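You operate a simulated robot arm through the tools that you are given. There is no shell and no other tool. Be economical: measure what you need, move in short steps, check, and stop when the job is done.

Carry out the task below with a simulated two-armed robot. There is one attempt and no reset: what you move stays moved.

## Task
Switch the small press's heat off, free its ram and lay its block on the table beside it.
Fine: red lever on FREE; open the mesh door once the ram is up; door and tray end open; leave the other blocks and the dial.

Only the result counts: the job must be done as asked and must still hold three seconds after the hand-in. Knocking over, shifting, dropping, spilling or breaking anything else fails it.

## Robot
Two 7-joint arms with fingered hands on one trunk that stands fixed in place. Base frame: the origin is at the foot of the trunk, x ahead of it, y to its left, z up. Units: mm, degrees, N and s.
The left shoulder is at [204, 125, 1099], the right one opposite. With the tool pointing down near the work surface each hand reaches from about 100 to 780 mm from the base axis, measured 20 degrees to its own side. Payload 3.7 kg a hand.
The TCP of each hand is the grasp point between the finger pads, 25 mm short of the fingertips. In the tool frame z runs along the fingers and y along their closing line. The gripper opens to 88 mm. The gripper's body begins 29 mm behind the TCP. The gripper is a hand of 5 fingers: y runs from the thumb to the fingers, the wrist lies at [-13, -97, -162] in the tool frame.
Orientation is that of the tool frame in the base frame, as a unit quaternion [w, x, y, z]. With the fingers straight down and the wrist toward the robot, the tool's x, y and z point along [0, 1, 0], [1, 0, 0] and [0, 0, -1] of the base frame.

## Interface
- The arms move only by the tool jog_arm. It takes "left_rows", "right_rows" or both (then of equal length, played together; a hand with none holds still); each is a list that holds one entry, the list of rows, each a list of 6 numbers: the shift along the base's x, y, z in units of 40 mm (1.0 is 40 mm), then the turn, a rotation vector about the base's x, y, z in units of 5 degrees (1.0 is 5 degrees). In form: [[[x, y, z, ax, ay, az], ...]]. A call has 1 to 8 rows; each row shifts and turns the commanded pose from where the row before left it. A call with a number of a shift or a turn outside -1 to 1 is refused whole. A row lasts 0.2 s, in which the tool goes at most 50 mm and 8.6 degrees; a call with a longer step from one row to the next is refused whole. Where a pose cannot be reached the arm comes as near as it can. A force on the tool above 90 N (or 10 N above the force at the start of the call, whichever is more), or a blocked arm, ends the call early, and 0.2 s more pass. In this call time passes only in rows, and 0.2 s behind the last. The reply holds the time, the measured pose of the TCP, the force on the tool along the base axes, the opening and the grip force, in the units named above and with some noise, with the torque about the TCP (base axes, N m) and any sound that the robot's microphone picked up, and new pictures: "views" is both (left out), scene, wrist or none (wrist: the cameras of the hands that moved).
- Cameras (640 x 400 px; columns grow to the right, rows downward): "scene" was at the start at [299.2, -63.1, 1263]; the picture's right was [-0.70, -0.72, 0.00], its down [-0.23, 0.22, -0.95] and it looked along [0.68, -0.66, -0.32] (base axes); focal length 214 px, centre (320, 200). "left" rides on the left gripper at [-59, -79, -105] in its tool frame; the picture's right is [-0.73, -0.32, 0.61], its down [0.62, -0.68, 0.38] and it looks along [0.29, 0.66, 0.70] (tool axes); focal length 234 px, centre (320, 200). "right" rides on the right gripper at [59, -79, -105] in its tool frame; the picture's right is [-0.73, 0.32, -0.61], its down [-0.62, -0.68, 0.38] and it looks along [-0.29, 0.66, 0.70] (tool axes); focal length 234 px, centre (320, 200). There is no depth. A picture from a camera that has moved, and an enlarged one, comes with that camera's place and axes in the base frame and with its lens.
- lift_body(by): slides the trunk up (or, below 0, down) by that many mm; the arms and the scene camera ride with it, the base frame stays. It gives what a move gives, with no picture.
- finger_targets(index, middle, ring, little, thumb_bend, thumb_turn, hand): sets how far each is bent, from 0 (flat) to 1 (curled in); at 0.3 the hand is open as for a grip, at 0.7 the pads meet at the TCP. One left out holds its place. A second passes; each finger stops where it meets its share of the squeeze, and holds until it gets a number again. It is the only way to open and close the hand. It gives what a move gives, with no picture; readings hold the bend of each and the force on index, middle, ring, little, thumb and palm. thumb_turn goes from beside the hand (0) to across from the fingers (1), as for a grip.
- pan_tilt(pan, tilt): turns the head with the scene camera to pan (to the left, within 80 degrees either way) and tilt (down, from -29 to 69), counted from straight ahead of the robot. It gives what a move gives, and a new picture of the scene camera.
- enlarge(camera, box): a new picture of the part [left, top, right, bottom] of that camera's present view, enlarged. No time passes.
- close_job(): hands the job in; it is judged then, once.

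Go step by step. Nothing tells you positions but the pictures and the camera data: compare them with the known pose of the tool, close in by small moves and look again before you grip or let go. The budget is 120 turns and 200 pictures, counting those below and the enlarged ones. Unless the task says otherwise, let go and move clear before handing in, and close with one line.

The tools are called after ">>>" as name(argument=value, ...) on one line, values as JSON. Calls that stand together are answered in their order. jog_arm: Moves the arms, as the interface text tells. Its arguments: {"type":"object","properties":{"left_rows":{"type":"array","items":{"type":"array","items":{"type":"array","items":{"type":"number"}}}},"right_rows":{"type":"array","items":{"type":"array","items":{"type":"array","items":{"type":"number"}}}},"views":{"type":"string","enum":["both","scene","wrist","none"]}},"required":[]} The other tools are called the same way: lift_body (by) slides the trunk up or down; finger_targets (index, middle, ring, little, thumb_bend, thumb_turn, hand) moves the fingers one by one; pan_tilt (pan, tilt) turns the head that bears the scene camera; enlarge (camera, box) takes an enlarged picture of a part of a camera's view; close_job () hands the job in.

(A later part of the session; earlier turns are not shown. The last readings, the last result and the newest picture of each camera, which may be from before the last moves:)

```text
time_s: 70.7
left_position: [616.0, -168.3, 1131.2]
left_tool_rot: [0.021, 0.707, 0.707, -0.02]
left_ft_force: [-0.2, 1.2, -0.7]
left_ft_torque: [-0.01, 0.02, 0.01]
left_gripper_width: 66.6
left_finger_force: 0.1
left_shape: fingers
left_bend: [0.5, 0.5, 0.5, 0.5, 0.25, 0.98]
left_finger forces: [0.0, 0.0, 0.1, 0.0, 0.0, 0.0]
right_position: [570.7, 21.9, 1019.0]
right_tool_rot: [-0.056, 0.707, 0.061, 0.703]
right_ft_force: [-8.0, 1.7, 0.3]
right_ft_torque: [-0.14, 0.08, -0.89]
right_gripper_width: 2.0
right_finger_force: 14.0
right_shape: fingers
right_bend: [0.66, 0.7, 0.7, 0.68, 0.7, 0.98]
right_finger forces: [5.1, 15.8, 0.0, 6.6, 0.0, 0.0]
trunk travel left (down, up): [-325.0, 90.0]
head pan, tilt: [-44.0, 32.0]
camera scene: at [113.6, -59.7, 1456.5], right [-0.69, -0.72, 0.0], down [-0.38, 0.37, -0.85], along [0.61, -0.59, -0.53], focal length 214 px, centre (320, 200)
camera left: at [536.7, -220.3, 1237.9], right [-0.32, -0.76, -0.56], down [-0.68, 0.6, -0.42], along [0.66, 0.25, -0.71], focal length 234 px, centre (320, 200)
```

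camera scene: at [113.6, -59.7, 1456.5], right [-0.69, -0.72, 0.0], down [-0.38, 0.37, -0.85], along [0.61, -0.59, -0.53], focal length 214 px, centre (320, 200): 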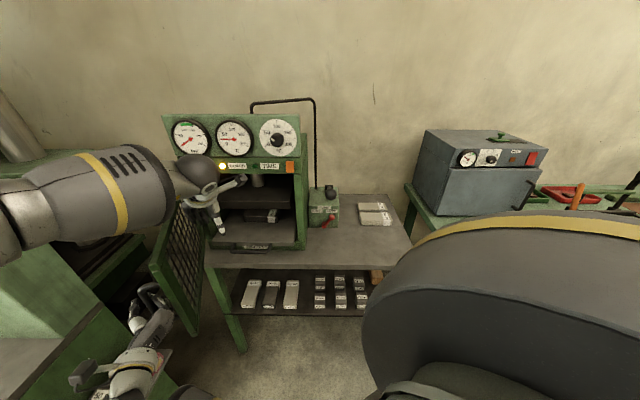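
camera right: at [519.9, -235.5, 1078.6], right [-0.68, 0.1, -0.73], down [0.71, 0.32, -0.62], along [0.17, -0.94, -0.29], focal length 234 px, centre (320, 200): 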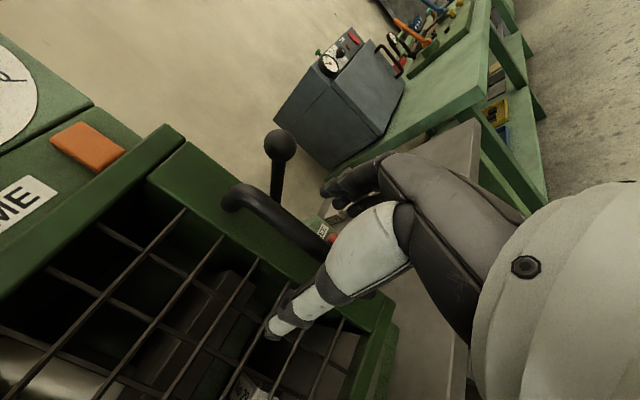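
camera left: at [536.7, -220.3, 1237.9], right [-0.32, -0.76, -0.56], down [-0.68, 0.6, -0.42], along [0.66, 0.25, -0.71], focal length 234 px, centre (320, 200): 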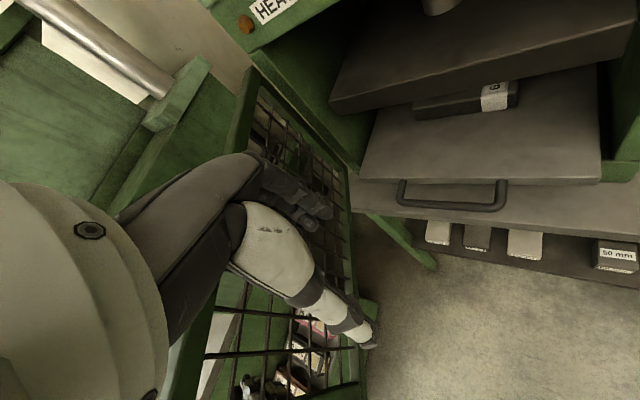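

The left hand is in place inside the door. I'll open the right hand and back it out toward the robot.

>>> finger_targets(hand="right", index=0.1, middle=0.1, ring=0.1, little=0.1, thumb_bend=0.1)

>>> jog_arm(right_rows=[[[-0.4, 0.1, 0, 0, 0, 0], [-0.5, 0, 0, 0, 0, 0], [-0.5, 0, 0, 0, 0, 0], [-0.5, 0, 0, 0, 0, 0]]], views="both")

```text
time_s: 71.7
left_position: [617.4, -169.1, 1129.8]
left_tool_rot: [0.021, 0.707, 0.707, -0.021]
left_ft_force: [-0.2, -0.5, 0.0]
left_ft_torque: [-0.01, 0.0, 0.0]
left_gripper_width: 66.5
left_finger_force: 0.0
left_shape: fingers
left_bend: [0.5, 0.5, 0.5, 0.5, 0.25, 0.98]
left_finger forces: [0.0, 0.1, 0.0, 0.0, 0.0, 0.0]
right_position: [573.6, 21.4, 1019.1]
right_tool_rot: [-0.055, 0.707, 0.061, 0.702]
right_ft_force: [-0.7, 1.1, 1.0]
right_ft_torque: [-0.01, 0.01, -0.03]
right_gripper_width: 120.1
right_finger_force: 0.1
right_shape: fingers
right_bend: [0.1, 0.1, 0.1, 0.1, 0.1, 0.98]
right_finger forces: [0.1, 0.0, 0.0, 0.0, 0.1, 0.0]
trunk travel left (down, up): [-325.0, 90.0]
head pan, tilt: [-44.0, 32.0]
```

```text
time_s: 72.7
left_position: [617.8, -169.4, 1128.9]
left_tool_rot: [0.022, 0.707, 0.707, -0.021]
left_ft_force: [0.5, -0.5, -0.9]
left_ft_torque: [0.01, 0.02, 0.0]
left_gripper_width: 66.8
left_finger_force: 0.0
left_shape: fingers
left_bend: [0.5, 0.5, 0.5, 0.5, 0.25, 0.98]
left_finger forces: [0.0, 0.1, 0.0, 0.0, 0.0, 0.0]
right_position: [500.3, 25.1, 1021.4]
right_tool_rot: [-0.067, 0.702, 0.074, 0.705]
right_ft_force: [-0.2, 0.4, 0.2]
right_ft_torque: [0.0, -0.02, 0.0]
right_gripper_width: 120.0
right_finger_force: 0.1
right_shape: fingers
right_bend: [0.1, 0.1, 0.1, 0.1, 0.1, 0.98]
right_finger forces: [0.0, 0.0, 0.1, 0.0, 0.1, 0.1]
trunk travel left (down, up): [-325.0, 90.0]
head pan, tilt: [-44.0, 32.0]
camera scene: at [114.9, -60.5, 1456.4], right [-0.69, -0.72, 0.0], down [-0.38, 0.37, -0.85], along [0.61, -0.59, -0.53], focal length 214 px, centre (320, 200)
camera right: at [380.6, 82.0, 1079.7], right [-0.53, -0.44, -0.72], down [0.24, 0.74, -0.63], along [0.81, -0.51, -0.28], focal length 234 px, centre (320, 200)
```

scene: 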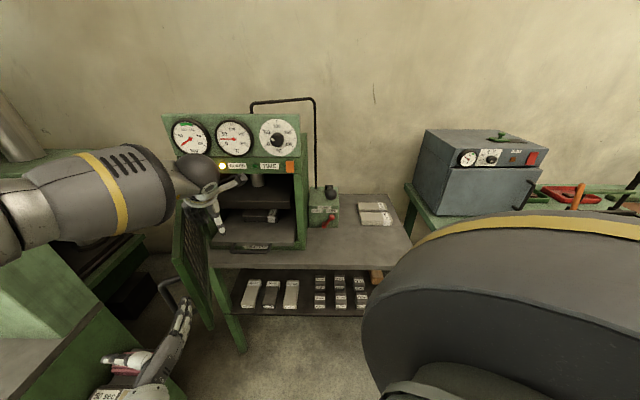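
right: 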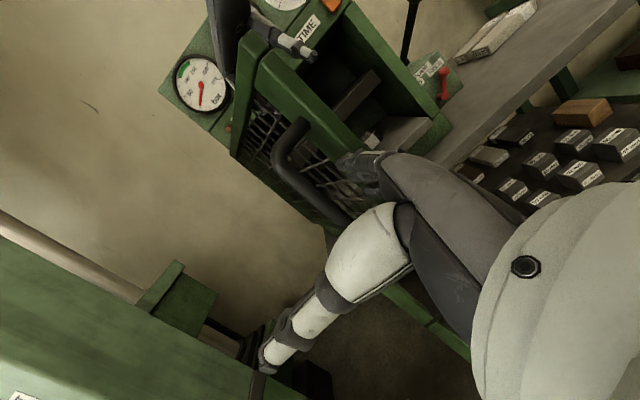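

I'll tuck the right fingers and back off a bit more. Then the left hand will sweep the door further open.

>>> jog_arm(right_rows=[[[-0.5, 0.1, 0, 0, 0, 0], [-0.5, 0.1, 0, 0, 0, 0]]], views="none")

>>> finger_targets(hand="right", index=0.8, middle=0.8, ring=0.8, little=0.8, thumb_bend=0.6)

>>> jog_arm(left_rows=[[[0.15, 0.6, -0.3, 0, 0, 0], [0.15, 0.6, 0, 0, 0, 0], [0.15, 0.6, 0, 0, 0, 0], [0.2, 0.6, 0, 0, 0, 0]]], views="both")

```text
time_s: 73.5
left_position: [617.8, -168.4, 1129.4]
left_tool_rot: [0.021, 0.706, 0.707, -0.021]
left_ft_force: [0.2, -0.9, 0.9]
left_ft_torque: [0.0, 0.02, -0.03]
left_gripper_width: 66.8
left_finger_force: 0.1
left_shape: fingers
left_bend: [0.5, 0.5, 0.5, 0.5, 0.25, 0.98]
left_finger forces: [0.0, 0.1, 0.1, 0.0, 0.0, 0.0]
right_position: [480.7, 24.8, 1048.2]
right_tool_rot: [-0.058, 0.678, 0.075, 0.729]
right_ft_force: [-0.3, 0.3, 0.2]
right_ft_torque: [0.0, 0.01, -0.02]
right_gripper_width: 120.0
right_finger_force: 0.0
right_shape: fingers
right_bend: [0.1, 0.1, 0.1, 0.1, 0.1, 0.98]
right_finger forces: [0.1, 0.0, 0.1, 0.1, 0.0, 0.1]
trunk travel left (down, up): [-325.0, 90.0]
head pan, tilt: [-44.0, 32.0]
stopped in row 2 (right hand): the arm was blocked; the commanded pose is now the measured one
```

```text
time_s: 74.5
left_position: [617.0, -169.4, 1130.0]
left_tool_rot: [0.02, 0.706, 0.708, -0.022]
left_ft_force: [0.9, -0.1, 0.2]
left_ft_torque: [-0.02, 0.0, 0.02]
left_gripper_width: 66.6
left_finger_force: 0.0
left_shape: fingers
left_bend: [0.5, 0.5, 0.5, 0.5, 0.25, 0.98]
left_finger forces: [0.1, 0.0, 0.0, 0.0, 0.1, 0.1]
right_position: [481.1, 24.1, 1047.1]
right_tool_rot: [-0.059, 0.679, 0.075, 0.728]
right_ft_force: [0.0, -0.1, -0.1]
right_ft_torque: [-0.01, -0.02, 0.0]
right_gripper_width: 4.0
right_finger_force: 0.1
right_shape: fingers
right_bend: [0.8, 0.8, 0.8, 0.8, 0.6, 0.98]
right_finger forces: [0.1, 0.0, 0.1, 0.1, 0.0, 0.0]
trunk travel left (down, up): [-325.0, 90.0]
head pan, tilt: [-44.0, 32.0]
```

```text
time_s: 75.5
left_position: [644.0, -74.1, 1117.7]
left_tool_rot: [0.021, 0.706, 0.707, -0.021]
left_ft_force: [-0.6, 0.3, 0.2]
left_ft_torque: [-0.02, 0.05, -0.02]
left_gripper_width: 67.0
left_finger_force: 0.2
left_shape: fingers
left_bend: [0.5, 0.5, 0.5, 0.5, 0.25, 0.98]
left_finger forces: [0.0, 0.0, 0.1, 0.0, 0.0, 0.0]
right_position: [480.7, 25.6, 1048.3]
right_tool_rot: [-0.058, 0.678, 0.076, 0.728]
right_ft_force: [-0.8, 0.0, 0.3]
right_ft_torque: [0.02, 0.02, 0.01]
right_gripper_width: 3.5
right_finger_force: 0.0
right_shape: fingers
right_bend: [0.8, 0.8, 0.8, 0.8, 0.6, 0.98]
right_finger forces: [0.1, 0.0, 0.1, 0.0, 0.0, 0.1]
trunk travel left (down, up): [-325.0, 90.0]
head pan, tilt: [-44.0, 32.0]
camera scene: at [114.9, -59.7, 1456.4], right [-0.69, -0.72, 0.0], down [-0.38, 0.37, -0.85], along [0.61, -0.59, -0.53], focal length 214 px, centre (320, 200)
camera left: at [564.6, -124.5, 1226.3], right [-0.32, -0.76, -0.56], down [-0.68, 0.6, -0.42], along [0.66, 0.25, -0.71], focal length 234 px, centre (320, 200)
```

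scene: 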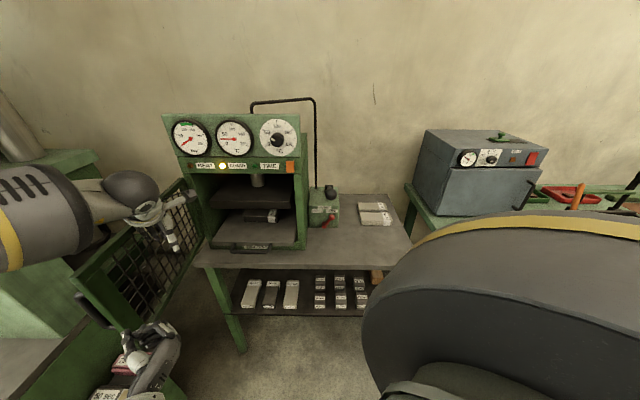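
left: 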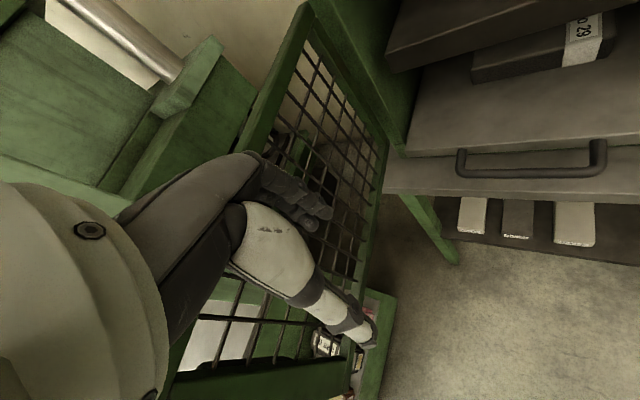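

The door is now about 90° open. I'll bring the right arm back to the right side, passing in front of the robot.

>>> jog_arm(right_rows=[[[0.15, -0.8, -0.1, 0, 0, 0], [0.15, -0.8, -0.1, 0, 0, 0], [0.1, -0.8, 0, 0, 0, 0], [0.1, -0.8, 0, 0, 0, 0], [0, -0.8, 0, 0, 0, 0], [0, -0.8, 0, 0, 0, 0], [0, -0.8, 0, 0, 0, 0]]], views="scene")

```text
time_s: 77.1
left_position: [643.9, -74.5, 1116.8]
left_tool_rot: [0.021, 0.707, 0.707, -0.021]
left_ft_force: [0.6, -0.1, -0.1]
left_ft_torque: [-0.01, -0.05, 0.03]
left_gripper_width: 66.8
left_finger_force: 0.0
left_shape: fingers
left_bend: [0.5, 0.5, 0.5, 0.5, 0.25, 0.98]
left_finger forces: [0.0, 0.1, 0.1, 0.0, 0.1, 0.1]
right_position: [498.8, -198.8, 1040.1]
right_tool_rot: [-0.059, 0.679, 0.076, 0.728]
right_ft_force: [0.6, 0.1, 0.1]
right_ft_torque: [0.01, -0.01, -0.02]
right_gripper_width: 3.8
right_finger_force: 0.0
right_shape: fingers
right_bend: [0.8, 0.8, 0.8, 0.8, 0.6, 0.98]
right_finger forces: [0.1, 0.0, 0.0, 0.0, 0.0, 0.1]
trunk travel left (down, up): [-325.0, 90.0]
head pan, tilt: [-44.0, 32.0]
camera scene: at [114.7, -60.5, 1456.4], right [-0.69, -0.72, 0.0], down [-0.38, 0.37, -0.85], along [0.61, -0.59, -0.53], focal length 214 px, centre (320, 200)
```

scene: 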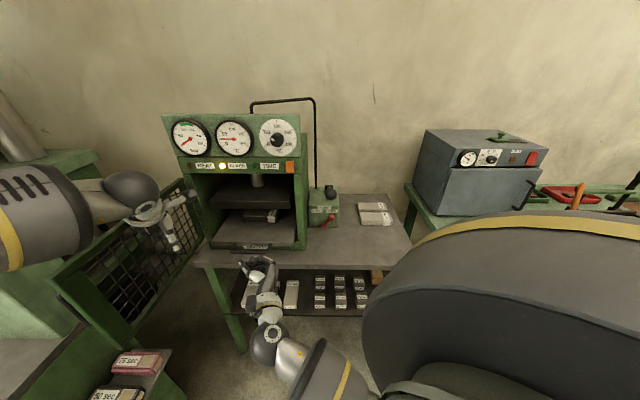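

The door is wide open and the right arm is free. I'll lift the left hand straight up and away, then study the tray and block.

>>> jog_arm(left_rows=[[[0, 0, 1, 0, 0, 0], [0, 0, 1, 0, 0, 0], [0, 0, 1, 0, 0, 0], [0, 0, 1, 0, 0, 0], [0, 0, 1, 0, 0, 0], [0, 0.6, 0.9, 0, 0, 0], [0, 0.8, 0.8, 0, 0, 0], [0, 0.8, 0.8, 0, 0, 0]]], views="none")

>>> enlarge(camera="scene", box=[170, 150, 330, 270])

>>> enlarge(camera="scene", box=[0, 0, 640, 400])

>>> enlarge(camera="right", box=[0, 0, 640, 400])

```text
time_s: 78.9
left_position: [642.3, 17.8, 1417.8]
left_tool_rot: [0.021, 0.707, 0.706, -0.02]
left_ft_force: [0.4, -0.2, -0.4]
left_ft_torque: [-0.01, 0.0, 0.02]
left_gripper_width: 66.7
left_finger_force: 0.0
left_shape: fingers
left_bend: [0.5, 0.5, 0.5, 0.5, 0.25, 0.98]
left_finger forces: [0.1, 0.0, 0.0, 0.1, 0.1, 0.0]
right_position: [499.4, -197.1, 1040.9]
right_tool_rot: [-0.059, 0.679, 0.074, 0.728]
right_ft_force: [-0.7, 0.5, -0.6]
right_ft_torque: [0.0, 0.0, 0.0]
right_gripper_width: 3.3
right_finger_force: 0.2
right_shape: fingers
right_bend: [0.8, 0.8, 0.8, 0.8, 0.6, 0.98]
right_finger forces: [0.1, 0.1, 0.0, 0.0, 0.0, 0.0]
trunk travel left (down, up): [-325.0, 90.0]
head pan, tilt: [-44.0, 32.0]
```

```text
3.33 times, centred on (250, 210) of scene
camera zoom: at [114.3, -59.3, 1456.5], right [-0.69, -0.72, 0.0], down [-0.38, 0.37, -0.85], along [0.61, -0.59, -0.53], focal length 715 px, centre (553, 167)
```

zoom: 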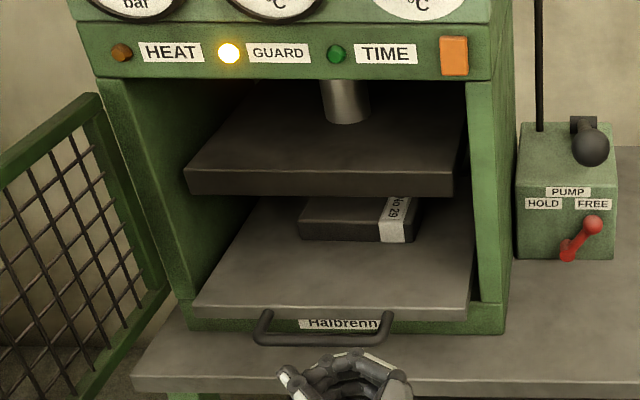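

```text
1.00 times, centred on (320, 200) of scene (not enlarged: the box is as wide or as high as the picture)
camera zoom: at [114.3, -59.3, 1456.5], right [-0.69, -0.72, 0.0], down [-0.38, 0.37, -0.85], along [0.61, -0.59, -0.53], focal length 214 px, centre (320, 200)
```

zoom: 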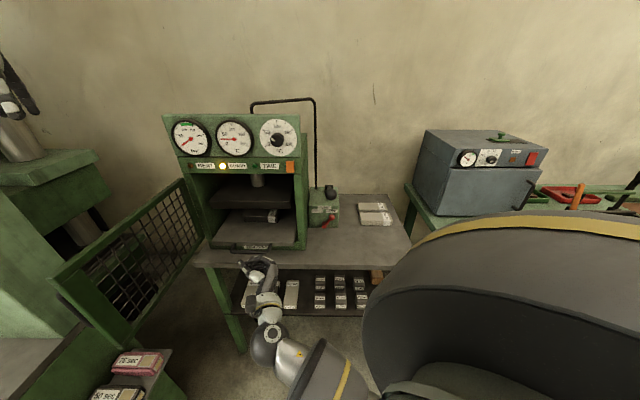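

```text
1.00 times, centred on (320, 200) of right (not enlarged: the box is as wide or as high as the picture)
camera zoom: at [377.8, -137.9, 1089.7], right [-0.48, -0.44, -0.76], down [0.29, 0.73, -0.62], along [0.83, -0.52, -0.22], focal length 234 px, centre (320, 200)
```

zoom: 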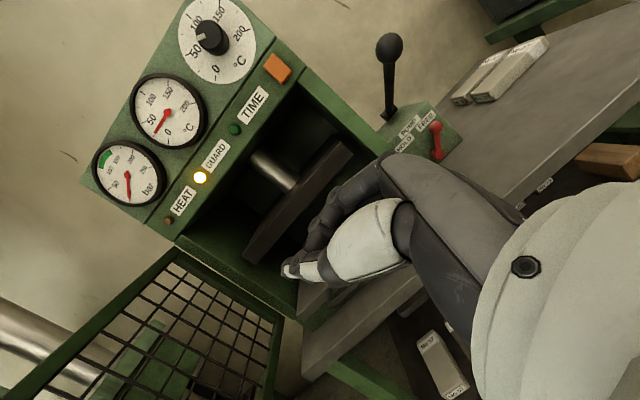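

The door stands at about 90–95°. The tray handle bar is at about u-centre [730,-283], z≈845. I'll rotate the right hand to fingers-down, with its closing line along the pull direction, above and in front of the tray handle.

>>> jog_arm(right_rows=[[[0.254, -0.047, -0.06, -0.514, 0.991, 0.298], [0.254, -0.047, -0.06, -0.514, 0.991, 0.298], [0.254, -0.047, -0.06, -0.514, 0.991, 0.298], [0.254, -0.047, -0.06, -0.514, 0.991, 0.298], [0.254, -0.047, -0.06, -0.514, 0.991, 0.298], [0.254, -0.047, -0.06, -0.514, 0.991, 0.298], [0.254, -0.047, -0.06, -0.514, 0.991, 0.298], [0.254, -0.047, -0.06, -0.514, 0.991, 0.298]]], views="none")

>>> jog_arm(right_rows=[[[0.254, -0.047, -0.06, -0.514, 0.991, 0.298], [0.254, -0.047, -0.06, -0.514, 0.991, 0.298], [0.254, -0.047, -0.06, -0.514, 0.991, 0.298], [0.254, -0.047, -0.06, -0.514, 0.991, 0.298], [0.254, -0.047, -0.06, -0.514, 0.991, 0.298], [0.254, -0.047, -0.06, -0.514, 0.991, 0.298], [0.254, -0.047, -0.06, -0.514, 0.991, 0.298], [0.254, -0.047, -0.06, -0.514, 0.991, 0.298]]], views="both")

>>> finger_targets(hand="right", index=0.3, middle=0.3, ring=0.3, little=0.3, thumb_bend=0.3)

```text
time_s: 80.7
left_position: [643.1, 17.0, 1417.6]
left_tool_rot: [0.022, 0.707, 0.706, -0.021]
left_ft_force: [-0.1, 0.1, 0.6]
left_ft_torque: [-0.01, -0.01, -0.01]
left_gripper_width: 66.6
left_finger_force: 0.1
left_shape: fingers
left_bend: [0.5, 0.5, 0.5, 0.5, 0.25, 0.98]
left_finger forces: [0.0, 0.1, 0.0, 0.1, 0.0, 0.1]
right_position: [581.8, -212.6, 1020.1]
right_tool_rot: [-0.035, 0.873, 0.246, 0.421]
right_ft_force: [-0.4, 0.9, 0.2]
right_ft_torque: [-0.04, 0.03, 0.01]
right_gripper_width: 3.5
right_finger_force: 0.0
right_shape: fingers
right_bend: [0.8, 0.8, 0.8, 0.8, 0.6, 0.98]
right_finger forces: [0.1, 0.0, 0.1, 0.0, 0.0, 0.0]
trunk travel left (down, up): [-325.0, 90.0]
head pan, tilt: [-44.0, 32.0]
```

```text
time_s: 82.5
left_position: [643.8, 15.2, 1417.1]
left_tool_rot: [0.021, 0.707, 0.707, -0.021]
left_ft_force: [0.6, -0.4, 0.2]
left_ft_torque: [0.0, -0.04, 0.01]
left_gripper_width: 66.6
left_finger_force: 0.0
left_shape: fingers
left_bend: [0.5, 0.5, 0.5, 0.5, 0.25, 0.98]
left_finger forces: [0.0, 0.0, 0.1, 0.1, 0.1, 0.1]
right_position: [663.1, -228.0, 1000.5]
right_tool_rot: [-0.005, 0.926, 0.376, 0.045]
right_ft_force: [0.5, 0.0, -0.4]
right_ft_torque: [0.02, 0.05, 0.01]
right_gripper_width: 3.6
right_finger_force: 0.0
right_shape: fingers
right_bend: [0.8, 0.8, 0.8, 0.8, 0.6, 0.98]
right_finger forces: [0.0, 0.0, 0.0, 0.1, 0.1, 0.0]
trunk travel left (down, up): [-325.0, 90.0]
head pan, tilt: [-44.0, 32.0]
camera scene: at [115.3, -60.2, 1456.3], right [-0.69, -0.72, 0.0], down [-0.38, 0.37, -0.85], along [0.61, -0.59, -0.53], focal length 214 px, centre (320, 200)
camera right: at [642.6, -134.5, 1108.9], right [-0.34, -0.76, 0.55], down [-0.89, 0.07, -0.45], along [0.31, -0.64, -0.7], focal length 234 px, centre (320, 200)
```

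scene: 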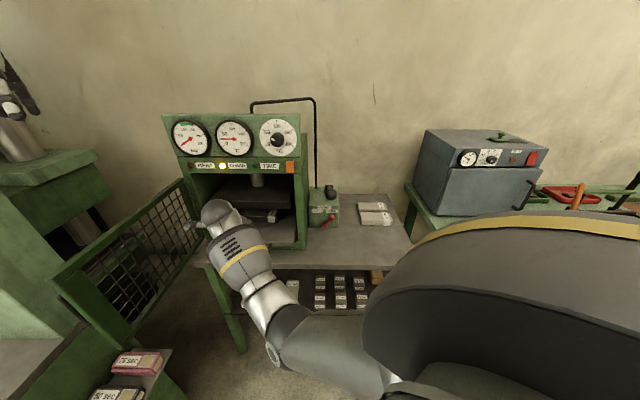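
right: 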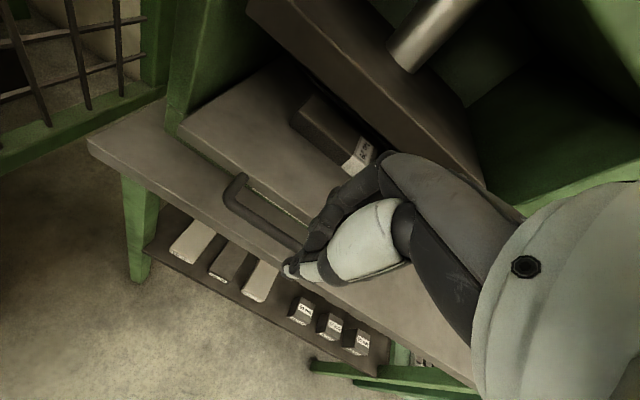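

```text
time_s: 83.5
left_position: [643.5, 16.9, 1416.5]
left_tool_rot: [0.021, 0.707, 0.707, -0.021]
left_ft_force: [0.2, 0.5, 0.4]
left_ft_torque: [0.03, 0.0, -0.02]
left_gripper_width: 66.5
left_finger_force: 0.1
left_shape: fingers
left_bend: [0.5, 0.5, 0.5, 0.5, 0.25, 0.98]
left_finger forces: [0.0, 0.0, 0.0, 0.0, 0.1, 0.0]
right_position: [663.7, -228.7, 1002.4]
right_tool_rot: [-0.005, 0.926, 0.375, 0.048]
right_ft_force: [0.5, 0.3, 0.3]
right_ft_torque: [0.01, 0.01, -0.02]
right_gripper_width: 84.5
right_finger_force: 0.0
right_shape: fingers
right_bend: [0.3, 0.3, 0.3, 0.3, 0.3, 0.98]
right_finger forces: [0.1, 0.0, 0.0, 0.1, 0.1, 0.0]
trunk travel left (down, up): [-325.0, 90.0]
head pan, tilt: [-44.0, 32.0]
```

The bar is at n≈715 and z≈845. I'll pre-bend the fingers to fit the 30 mm gap behind it, move above, and lower part-way.

>>> finger_targets(hand="right", index=0.5, middle=0.5, ring=0.5, little=0.5, thumb_bend=0.25)

>>> jog_arm(right_rows=[[[0.705, -0.69, 0, -0.4, 0.8, 0.24], [0.68, -0.66, 0, 0, 0, 0], [0, 0, -0.8, 0, 0, 0], [0, 0, -0.8, 0, 0, 0], [0, 0, -0.8, 0, 0, 0]]], views="both")

```text
time_s: 84.5
left_position: [643.1, 15.7, 1418.1]
left_tool_rot: [0.02, 0.707, 0.707, -0.021]
left_ft_force: [0.5, 0.6, -0.9]
left_ft_torque: [0.0, -0.04, 0.0]
left_gripper_width: 66.8
left_finger_force: 0.1
left_shape: fingers
left_bend: [0.5, 0.5, 0.5, 0.5, 0.25, 0.98]
left_finger forces: [0.0, 0.1, 0.0, 0.1, 0.0, 0.1]
right_position: [663.6, -228.3, 1001.4]
right_tool_rot: [-0.005, 0.926, 0.375, 0.048]
right_ft_force: [-0.6, 0.7, 0.2]
right_ft_torque: [-0.04, 0.02, 0.02]
right_gripper_width: 66.7
right_finger_force: 0.1
right_shape: fingers
right_bend: [0.5, 0.5, 0.5, 0.5, 0.25, 0.98]
right_finger forces: [0.0, 0.0, 0.1, 0.0, 0.1, 0.0]
trunk travel left (down, up): [-325.0, 90.0]
head pan, tilt: [-44.0, 32.0]
```

```text
time_s: 85.7
left_position: [641.7, 16.2, 1419.1]
left_tool_rot: [0.022, 0.707, 0.707, -0.02]
left_ft_force: [0.3, 0.0, 0.5]
left_ft_torque: [0.03, 0.01, -0.01]
left_gripper_width: 66.9
left_finger_force: 0.1
left_shape: fingers
left_bend: [0.5, 0.5, 0.5, 0.5, 0.25, 0.98]
left_finger forces: [0.1, 0.0, 0.0, 0.0, 0.0, 0.1]
right_position: [721.2, -282.9, 908.8]
right_tool_rot: [0.0, 0.922, 0.386, 0.011]
right_ft_force: [0.5, -1.1, 7.6]
right_ft_torque: [-0.23, -0.09, -0.03]
right_gripper_width: 66.6
right_finger_force: 4.0
right_shape: fingers
right_bend: [0.5, 0.49, 0.5, 0.5, 0.25, 0.98]
right_finger forces: [0.0, 7.4, 0.0, 0.0, 0.1, 0.1]
trunk travel left (down, up): [-325.0, 90.0]
head pan, tilt: [-44.0, 32.0]
camera scene: at [113.6, -59.8, 1456.7], right [-0.69, -0.72, 0.0], down [-0.38, 0.37, -0.85], along [0.61, -0.59, -0.53], focal length 214 px, centre (320, 200)
camera right: at [703.5, -185.6, 1014.2], right [-0.29, -0.75, 0.59], down [-0.91, 0.04, -0.4], along [0.28, -0.66, -0.7], focal length 234 px, centre (320, 200)
```

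scene: 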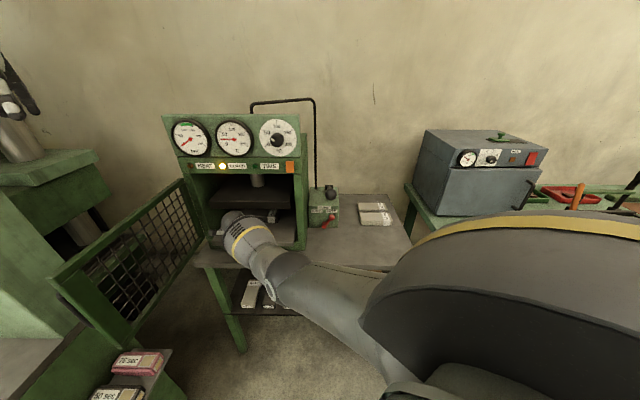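
right: 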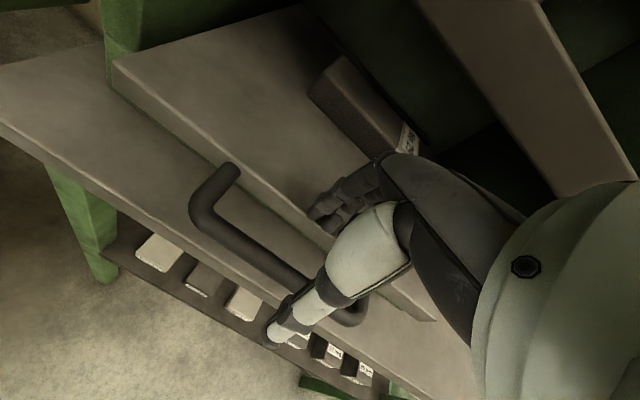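

The fingers touched the tray top, which shows the tray front is at n≈729 and z≈880 and the bar at about n≈695, z≈870. I'll lift, shift 23 mm toward the robot, and lower behind the bar.

>>> jog_arm(right_rows=[[[0, 0, 0.4, 0, 0, 0], [-0.41, 0.4, 0, 0, 0, 0], [0, 0, -0.4, 0, 0, 0], [0, 0, -0.3, 0, 0, 0], [0, 0, -0.3, 0, 0, 0]]], views="wrist")

```text
time_s: 86.9
left_position: [644.1, 16.9, 1417.3]
left_tool_rot: [0.021, 0.707, 0.707, -0.021]
left_ft_force: [1.2, -0.8, 0.0]
left_ft_torque: [0.0, 0.03, 0.0]
left_gripper_width: 66.4
left_finger_force: 0.0
left_shape: fingers
left_bend: [0.5, 0.5, 0.5, 0.5, 0.25, 0.98]
left_finger forces: [0.0, 0.0, 0.0, 0.0, 0.1, 0.0]
right_position: [703.9, -266.5, 880.2]
right_tool_rot: [-0.002, 0.923, 0.385, 0.009]
right_ft_force: [0.5, -0.1, -0.6]
right_ft_torque: [0.02, 0.0, -0.01]
right_gripper_width: 66.7
right_finger_force: 0.0
right_shape: fingers
right_bend: [0.5, 0.5, 0.5, 0.5, 0.25, 0.98]
right_finger forces: [0.0, 0.1, 0.0, 0.0, 0.0, 0.1]
trunk travel left (down, up): [-325.0, 90.0]
head pan, tilt: [-44.0, 32.0]
camera right: at [685.9, -169.5, 986.8], right [-0.29, -0.75, 0.6], down [-0.92, 0.04, -0.4], along [0.27, -0.66, -0.7], focal length 234 px, centre (320, 200)
```

right: 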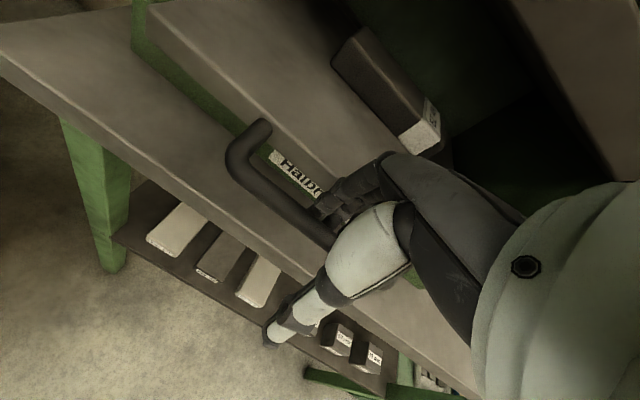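

>>> jog_arm(right_rows=[[[0, 0, -0.25, 0, 0, 0], [0, 0, -0.2, 0, 0, 0]]], views="none")

>>> finger_targets(hand="right", index=0.68, middle=0.68, ring=0.68, little=0.68, thumb_bend=0.65)

>>> enlarge(camera="right", box=[160, 80, 480, 280])

```text
time_s: 87.5
left_position: [643.6, 15.9, 1416.5]
left_tool_rot: [0.021, 0.707, 0.707, -0.021]
left_ft_force: [0.6, 0.9, 0.0]
left_ft_torque: [0.01, -0.01, -0.01]
left_gripper_width: 66.8
left_finger_force: 0.0
left_shape: fingers
left_bend: [0.5, 0.5, 0.5, 0.5, 0.25, 0.98]
left_finger forces: [0.1, 0.1, 0.1, 0.2, 0.1, 0.1]
right_position: [702.5, -266.6, 864.5]
right_tool_rot: [-0.003, 0.923, 0.386, 0.009]
right_ft_force: [-2.2, 0.3, 0.1]
right_ft_torque: [-0.01, -0.03, 0.01]
right_gripper_width: 67.0
right_finger_force: 0.6
right_shape: fingers
right_bend: [0.5, 0.5, 0.5, 0.5, 0.25, 0.98]
right_finger forces: [0.0, 0.5, 0.1, 0.1, 0.1, 0.0]
trunk travel left (down, up): [-325.0, 90.0]
head pan, tilt: [-44.0, 32.0]
```

```text
time_s: 88.5
left_position: [643.8, 15.1, 1415.8]
left_tool_rot: [0.021, 0.707, 0.707, -0.021]
left_ft_force: [0.2, 0.2, 0.1]
left_ft_torque: [0.0, -0.03, 0.0]
left_gripper_width: 66.5
left_finger_force: 0.2
left_shape: fingers
left_bend: [0.5, 0.5, 0.5, 0.5, 0.25, 0.98]
left_finger forces: [0.1, 0.0, 0.0, 0.0, 0.0, 0.1]
right_position: [702.4, -266.8, 863.9]
right_tool_rot: [-0.003, 0.922, 0.386, 0.008]
right_ft_force: [2.1, -2.8, -1.0]
right_ft_torque: [0.06, 0.01, 0.06]
right_gripper_width: 7.4
right_finger_force: 2.2
right_shape: fingers
right_bend: [0.67, 0.68, 0.68, 0.67, 0.65, 0.98]
right_finger forces: [1.2, 0.0, 0.0, 2.9, 0.0, 0.1]
trunk travel left (down, up): [-325.0, 90.0]
head pan, tilt: [-44.0, 32.0]
```

```text
2.00 times, centred on (320, 180) of right
camera zoom: at [686.0, -170.1, 969.3], right [-0.29, -0.75, 0.59], down [-0.92, 0.04, -0.4], along [0.27, -0.66, -0.7], focal length 468 px, centre (320, 240)
```

zoom: 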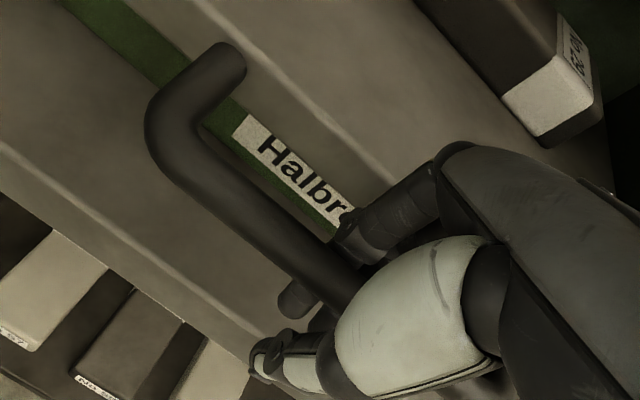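

The fingers are hooked around the bar. I'll pull the tray straight out 100 mm first.

>>> jog_arm(right_rows=[[[-0.2, 0.196, 0, 0, 0, 0], [-0.357, 0.35, 0, 0, 0, 0], [-0.357, 0.35, 0, 0, 0, 0], [-0.357, 0.35, 0, 0, 0, 0], [-0.357, 0.35, 0, 0, 0, 0], [-0.357, 0.35, 0, 0, 0, 0]]], views="both")

```text
time_s: 89.9
left_position: [642.9, 16.4, 1416.5]
left_tool_rot: [0.021, 0.707, 0.707, -0.021]
left_ft_force: [-0.1, 0.2, -0.1]
left_ft_torque: [0.03, 0.0, 0.02]
left_gripper_width: 66.6
left_finger_force: 0.0
left_shape: fingers
left_bend: [0.5, 0.5, 0.5, 0.5, 0.25, 0.98]
left_finger forces: [0.0, 0.1, 0.0, 0.0, 0.0, 0.0]
right_position: [621.2, -187.8, 863.3]
right_tool_rot: [-0.003, 0.922, 0.386, 0.009]
right_ft_force: [-0.2, -0.1, -0.4]
right_ft_torque: [0.01, -0.05, 0.04]
right_gripper_width: 6.1
right_finger_force: 0.0
right_shape: fingers
right_bend: [0.68, 0.68, 0.68, 0.67, 0.65, 0.98]
right_finger forces: [0.0, 0.1, 0.0, 1.0, 0.0, 0.1]
trunk travel left (down, up): [-325.0, 90.0]
head pan, tilt: [-44.0, 32.0]
camera scene: at [114.5, -59.8, 1456.4], right [-0.69, -0.72, 0.0], down [-0.38, 0.37, -0.85], along [0.61, -0.59, -0.53], focal length 214 px, centre (320, 200)
camera right: at [605.5, -90.8, 969.6], right [-0.29, -0.75, 0.59], down [-0.92, 0.04, -0.4], along [0.27, -0.66, -0.7], focal length 234 px, centre (320, 200)
```

scene: 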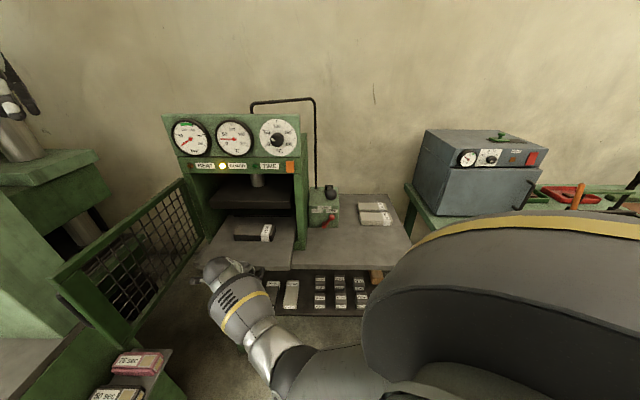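
right: 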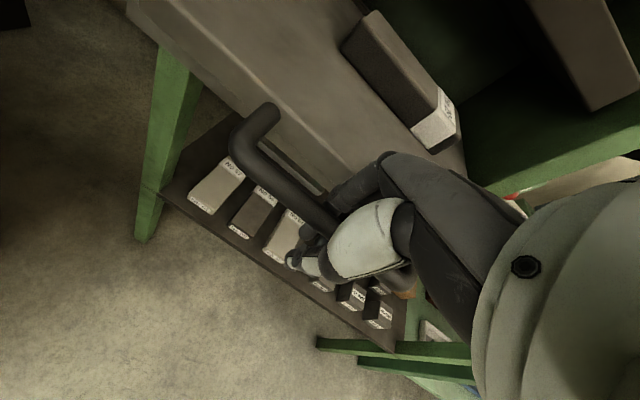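

The tray slides out with the block on it. I'll pull about 70 mm more, watching the force for an end stop.

>>> jog_arm(right_rows=[[[-0.357, 0.35, 0, 0, 0, 0], [-0.357, 0.35, 0, 0, 0, 0], [-0.357, 0.35, 0, 0, 0, 0], [-0.2, 0.196, 0, 0, 0, 0]]], views="none")

>>> enlarge(camera="scene", box=[160, 150, 420, 300])

```text
time_s: 90.9
left_position: [643.0, 15.1, 1417.1]
left_tool_rot: [0.021, 0.706, 0.707, -0.021]
left_ft_force: [0.1, -0.4, -0.3]
left_ft_torque: [0.0, 0.04, 0.0]
left_gripper_width: 66.4
left_finger_force: 0.0
left_shape: fingers
left_bend: [0.5, 0.5, 0.5, 0.5, 0.25, 0.98]
left_finger forces: [0.0, 0.0, 0.0, 0.0, 0.1, 0.0]
right_position: [571.2, -138.5, 863.8]
right_tool_rot: [-0.002, 0.923, 0.386, 0.009]
right_ft_force: [1.7, -1.0, -1.7]
right_ft_torque: [0.01, -0.01, 0.11]
right_gripper_width: 6.4
right_finger_force: 0.8
right_shape: fingers
right_bend: [0.68, 0.68, 0.68, 0.67, 0.65, 0.98]
right_finger forces: [0.3, 0.1, 0.1, 1.5, 0.0, 0.1]
trunk travel left (down, up): [-325.0, 90.0]
head pan, tilt: [-44.0, 32.0]
```

```text
2.46 times, centred on (290, 225) of scene
camera zoom: at [115.2, -60.3, 1456.3], right [-0.69, -0.72, 0.0], down [-0.38, 0.37, -0.85], along [0.61, -0.59, -0.53], focal length 528 px, centre (394, 138)
```

zoom: 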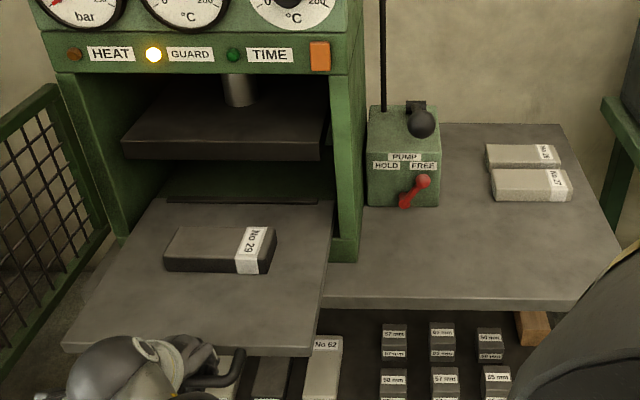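

The tray is out about 180 mm and block No 29 is clear of the platen at about [712,-283]. It is about 150 × 63 mm, with its 63 mm side along the hand's closing line. I'll release the handle, lift, and look down over the block.

>>> finger_targets(hand="right", index=0.5, middle=0.5, ring=0.5, little=0.5, thumb_bend=0.25)

>>> jog_arm(right_rows=[[[0, 0, 0.5, 0, 0, 0], [0, 0, 0.8, 0, 0, 0], [0, 0, 0.9, 0, 0, 0], [0, 0, 0.9, 0, 0, 0]]], views="both")

>>> finger_targets(hand="right", index=0.3, middle=0.3, ring=0.3, little=0.3, thumb_bend=0.3)

```text
time_s: 91.9
left_position: [643.3, 15.7, 1417.9]
left_tool_rot: [0.02, 0.707, 0.706, -0.02]
left_ft_force: [-0.4, -0.1, 0.3]
left_ft_torque: [0.03, 0.03, 0.02]
left_gripper_width: 66.6
left_finger_force: 0.0
left_shape: fingers
left_bend: [0.5, 0.5, 0.5, 0.5, 0.25, 0.98]
left_finger forces: [0.0, 0.1, 0.0, 0.0, 0.0, 0.0]
right_position: [572.1, -139.5, 863.7]
right_tool_rot: [-0.002, 0.922, 0.387, 0.008]
right_ft_force: [-2.5, 2.5, -0.5]
right_ft_torque: [0.01, 0.01, -0.04]
right_gripper_width: 66.2
right_finger_force: 2.4
right_shape: fingers
right_bend: [0.5, 0.53, 0.5, 0.5, 0.25, 0.98]
right_finger forces: [0.1, 4.1, 0.0, 0.0, 0.0, 0.0]
trunk travel left (down, up): [-325.0, 90.0]
head pan, tilt: [-44.0, 32.0]
```

```text
time_s: 92.9
left_position: [643.9, 16.3, 1417.2]
left_tool_rot: [0.021, 0.706, 0.707, -0.021]
left_ft_force: [0.0, 0.2, -0.7]
left_ft_torque: [0.02, -0.01, 0.02]
left_gripper_width: 66.8
left_finger_force: 0.0
left_shape: fingers
left_bend: [0.5, 0.5, 0.5, 0.5, 0.25, 0.98]
left_finger forces: [0.1, 0.1, 0.0, 0.1, 0.1, 0.0]
right_position: [571.9, -138.5, 987.5]
right_tool_rot: [-0.003, 0.923, 0.385, 0.008]
right_ft_force: [0.6, -0.1, 0.2]
right_ft_torque: [-0.01, -0.01, -0.01]
right_gripper_width: 66.5
right_finger_force: 0.1
right_shape: fingers
right_bend: [0.5, 0.5, 0.5, 0.5, 0.25, 0.98]
right_finger forces: [0.0, 0.1, 0.0, 0.0, 0.0, 0.0]
trunk travel left (down, up): [-325.0, 90.0]
head pan, tilt: [-44.0, 32.0]
camera scene: at [114.8, -60.2, 1456.4], right [-0.69, -0.72, 0.0], down [-0.38, 0.37, -0.85], along [0.61, -0.59, -0.53], focal length 214 px, centre (320, 200)
camera right: at [555.8, -41.8, 1093.2], right [-0.29, -0.75, 0.59], down [-0.92, 0.04, -0.4], along [0.27, -0.66, -0.7], focal length 234 px, centre (320, 200)
```

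scene: 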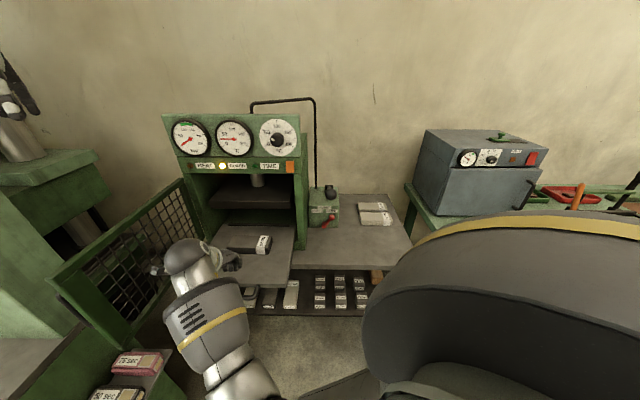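
right: 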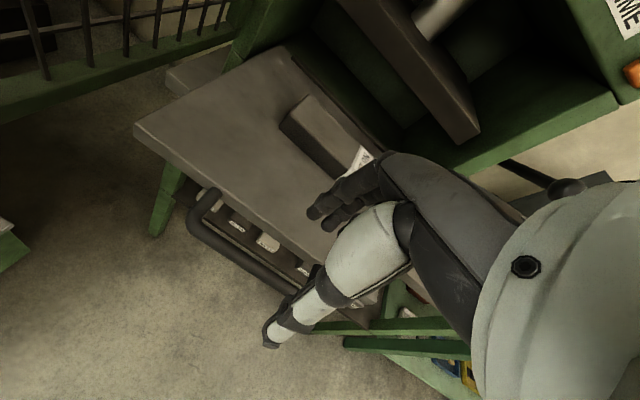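

```text
time_s: 93.9
left_position: [644.5, 15.7, 1417.2]
left_tool_rot: [0.021, 0.707, 0.707, -0.022]
left_ft_force: [0.4, -0.2, 0.5]
left_ft_torque: [0.05, 0.03, 0.01]
left_gripper_width: 66.7
left_finger_force: 0.0
left_shape: fingers
left_bend: [0.5, 0.5, 0.5, 0.5, 0.25, 0.98]
left_finger forces: [0.0, 0.0, 0.2, 0.0, 0.0, 0.1]
right_position: [573.1, -138.5, 987.8]
right_tool_rot: [-0.002, 0.923, 0.386, 0.009]
right_ft_force: [-1.4, 1.1, -0.3]
right_ft_torque: [0.01, 0.0, 0.0]
right_gripper_width: 85.0
right_finger_force: 0.1
right_shape: fingers
right_bend: [0.3, 0.3, 0.3, 0.3, 0.3, 0.98]
right_finger forces: [0.0, 0.1, 0.0, 0.1, 0.1, 0.0]
trunk travel left (down, up): [-325.0, 90.0]
head pan, tilt: [-44.0, 32.0]
```

>>> jog_arm(right_rows=[[[0.6, -0.59, 0, 0, 0, 0], [0.6, -0.59, 0, 0, 0, 0], [0.6, -0.59, 0, 0, 0, 0], [0.6, -0.59, 0, 0, 0, 0], [0.5, -0.49, 0, 0, 0, 0]]], views="both")

>>> enlarge(camera="right", box=[200, 60, 440, 260])

```text
time_s: 95.1
left_position: [643.9, 14.8, 1416.3]
left_tool_rot: [0.022, 0.706, 0.707, -0.022]
left_ft_force: [0.0, 0.5, -0.3]
left_ft_torque: [0.03, 0.03, 0.0]
left_gripper_width: 66.6
left_finger_force: 0.0
left_shape: fingers
left_bend: [0.5, 0.5, 0.5, 0.5, 0.25, 0.98]
left_finger forces: [0.1, 0.0, 0.1, 0.0, 0.0, 0.0]
right_position: [688.3, -253.0, 986.3]
right_tool_rot: [-0.003, 0.923, 0.386, 0.008]
right_ft_force: [-0.7, -0.1, 0.9]
right_ft_torque: [0.0, -0.02, 0.04]
right_gripper_width: 85.0
right_finger_force: 0.1
right_shape: fingers
right_bend: [0.3, 0.3, 0.3, 0.3, 0.3, 0.98]
right_finger forces: [0.1, 0.0, 0.1, 0.0, 0.0, 0.0]
trunk travel left (down, up): [-325.0, 90.0]
head pan, tilt: [-44.0, 32.0]
camera scene: at [115.3, -60.7, 1456.3], right [-0.69, -0.72, 0.0], down [-0.38, 0.37, -0.85], along [0.61, -0.59, -0.53], focal length 214 px, centre (320, 200)
camera right: at [671.6, -156.2, 1092.8], right [-0.29, -0.75, 0.59], down [-0.92, 0.04, -0.4], along [0.27, -0.66, -0.7], focal length 234 px, centre (320, 200)
```

scene: 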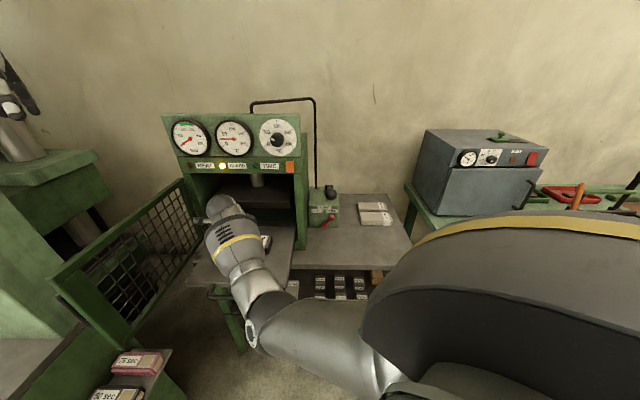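
right: 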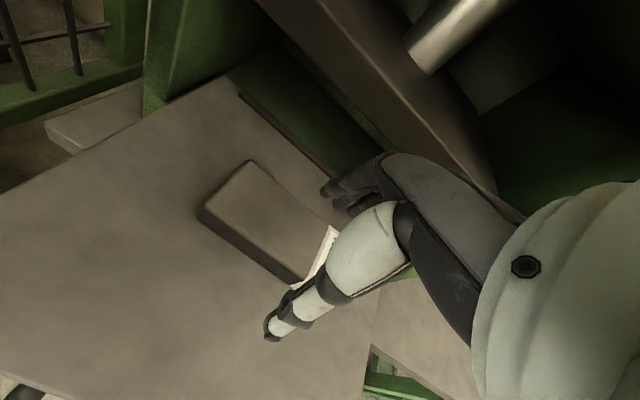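

```text
2.00 times, centred on (320, 160) of right
camera zoom: at [671.6, -156.2, 1092.8], right [-0.29, -0.75, 0.59], down [-0.92, 0.04, -0.4], along [0.27, -0.66, -0.7], focal length 468 px, centre (320, 280)
```

zoom: 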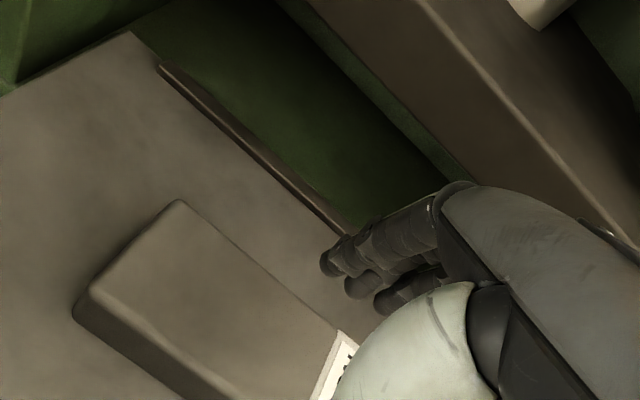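

The block top is at z≈905, n 680–744, u −370…−222, so I'll centre over it with the hand opened a bit wider and lower to grasp height.

>>> finger_targets(hand="right", index=0.22, middle=0.22, ring=0.22, little=0.22, thumb_bend=0.22)

>>> jog_arm(right_rows=[[[0.34, -0.42, 0, 0, 0, 0], [0.34, -0.42, 0, 0, 0, 0], [0, 0, -0.6, 0, 0, 0], [0, 0, -0.5, 0, 0, 0]]], views="wrist")

>>> enlarge(camera="scene", box=[180, 180, 320, 280])

```text
time_s: 96.1
left_position: [643.2, 15.9, 1417.1]
left_tool_rot: [0.021, 0.707, 0.707, -0.021]
left_ft_force: [0.5, 0.5, 0.2]
left_ft_torque: [-0.01, 0.02, 0.0]
left_gripper_width: 66.7
left_finger_force: 0.1
left_shape: fingers
left_bend: [0.5, 0.5, 0.5, 0.5, 0.25, 0.98]
left_finger forces: [0.0, 0.0, 0.0, 0.0, 0.0, 0.0]
right_position: [688.1, -253.2, 986.5]
right_tool_rot: [-0.003, 0.922, 0.387, 0.008]
right_ft_force: [0.0, -0.3, 0.6]
right_ft_torque: [-0.04, 0.0, -0.02]
right_gripper_width: 99.7
right_finger_force: 0.0
right_shape: fingers
right_bend: [0.22, 0.22, 0.22, 0.22, 0.22, 0.98]
right_finger forces: [0.0, 0.0, 0.0, 0.1, 0.0, 0.1]
trunk travel left (down, up): [-325.0, 90.0]
head pan, tilt: [-44.0, 32.0]
```

```text
time_s: 97.1
left_position: [644.8, 16.4, 1418.2]
left_tool_rot: [0.02, 0.707, 0.706, -0.021]
left_ft_force: [-0.8, 0.7, 0.1]
left_ft_torque: [-0.04, 0.04, 0.0]
left_gripper_width: 66.8
left_finger_force: 0.1
left_shape: fingers
left_bend: [0.5, 0.5, 0.5, 0.5, 0.25, 0.98]
left_finger forces: [0.1, 0.1, 0.1, 0.1, 0.0, 0.0]
right_position: [714.6, -286.2, 942.9]
right_tool_rot: [-0.003, 0.923, 0.386, 0.008]
right_ft_force: [0.0, 0.3, -0.5]
right_ft_torque: [0.03, -0.02, -0.01]
right_gripper_width: 99.5
right_finger_force: 0.0
right_shape: fingers
right_bend: [0.22, 0.22, 0.22, 0.22, 0.22, 0.98]
right_finger forces: [0.0, 0.1, 0.0, 0.1, 0.0, 0.1]
trunk travel left (down, up): [-325.0, 90.0]
head pan, tilt: [-44.0, 32.0]
camera right: at [698.4, -189.6, 1049.3], right [-0.29, -0.75, 0.59], down [-0.92, 0.04, -0.4], along [0.27, -0.66, -0.7], focal length 234 px, centre (320, 200)
```

right: 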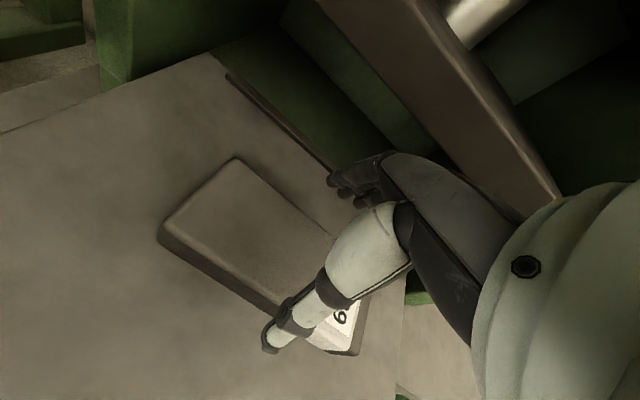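

```text
4.00 times, centred on (250, 230) of scene
camera zoom: at [115.0, -60.4, 1456.3], right [-0.69, -0.72, 0.0], down [-0.38, 0.37, -0.85], along [0.61, -0.59, -0.53], focal length 858 px, centre (600, 80)
```

zoom: 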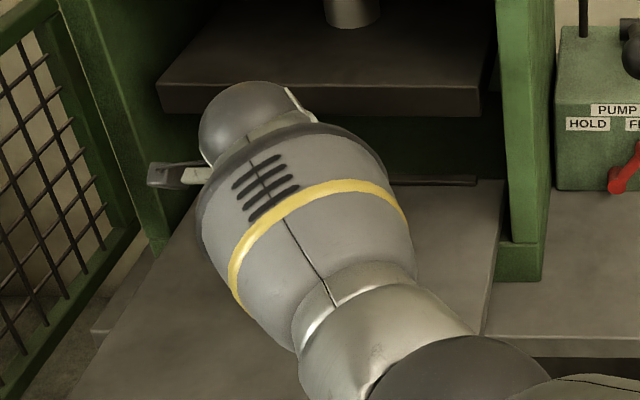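

>>> jog_arm(right_rows=[[[-0.1, -0.1, -0.35, 0, 0, 0], [-0.1, -0.1, -0.3, 0, 0, 0]]], views="wrist")

```text
time_s: 97.7
left_position: [643.2, 15.8, 1418.4]
left_tool_rot: [0.021, 0.707, 0.707, -0.021]
left_ft_force: [0.1, -0.2, 0.3]
left_ft_torque: [-0.01, 0.0, 0.02]
left_gripper_width: 66.7
left_finger_force: 0.1
left_shape: fingers
left_bend: [0.5, 0.5, 0.5, 0.5, 0.25, 0.98]
left_finger forces: [0.0, 0.0, 0.0, 0.0, 0.1, 0.0]
right_position: [706.9, -294.9, 917.9]
right_tool_rot: [-0.002, 0.922, 0.386, 0.01]
right_ft_force: [0.7, 0.3, -0.6]
right_ft_torque: [-0.02, -0.03, 0.0]
right_gripper_width: 99.6
right_finger_force: 0.0
right_shape: fingers
right_bend: [0.22, 0.22, 0.22, 0.22, 0.22, 0.98]
right_finger forces: [0.0, 0.0, 0.0, 0.1, 0.0, 0.0]
trunk travel left (down, up): [-325.0, 90.0]
head pan, tilt: [-44.0, 32.0]
camera right: at [690.5, -197.4, 1023.2], right [-0.29, -0.75, 0.59], down [-0.92, 0.04, -0.4], along [0.27, -0.66, -0.7], focal length 234 px, centre (320, 200)
```

right: 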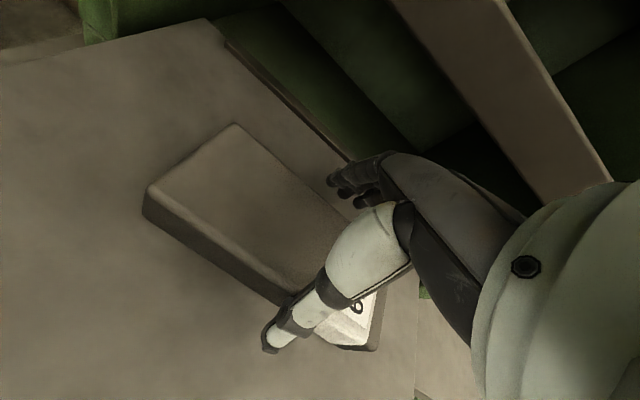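

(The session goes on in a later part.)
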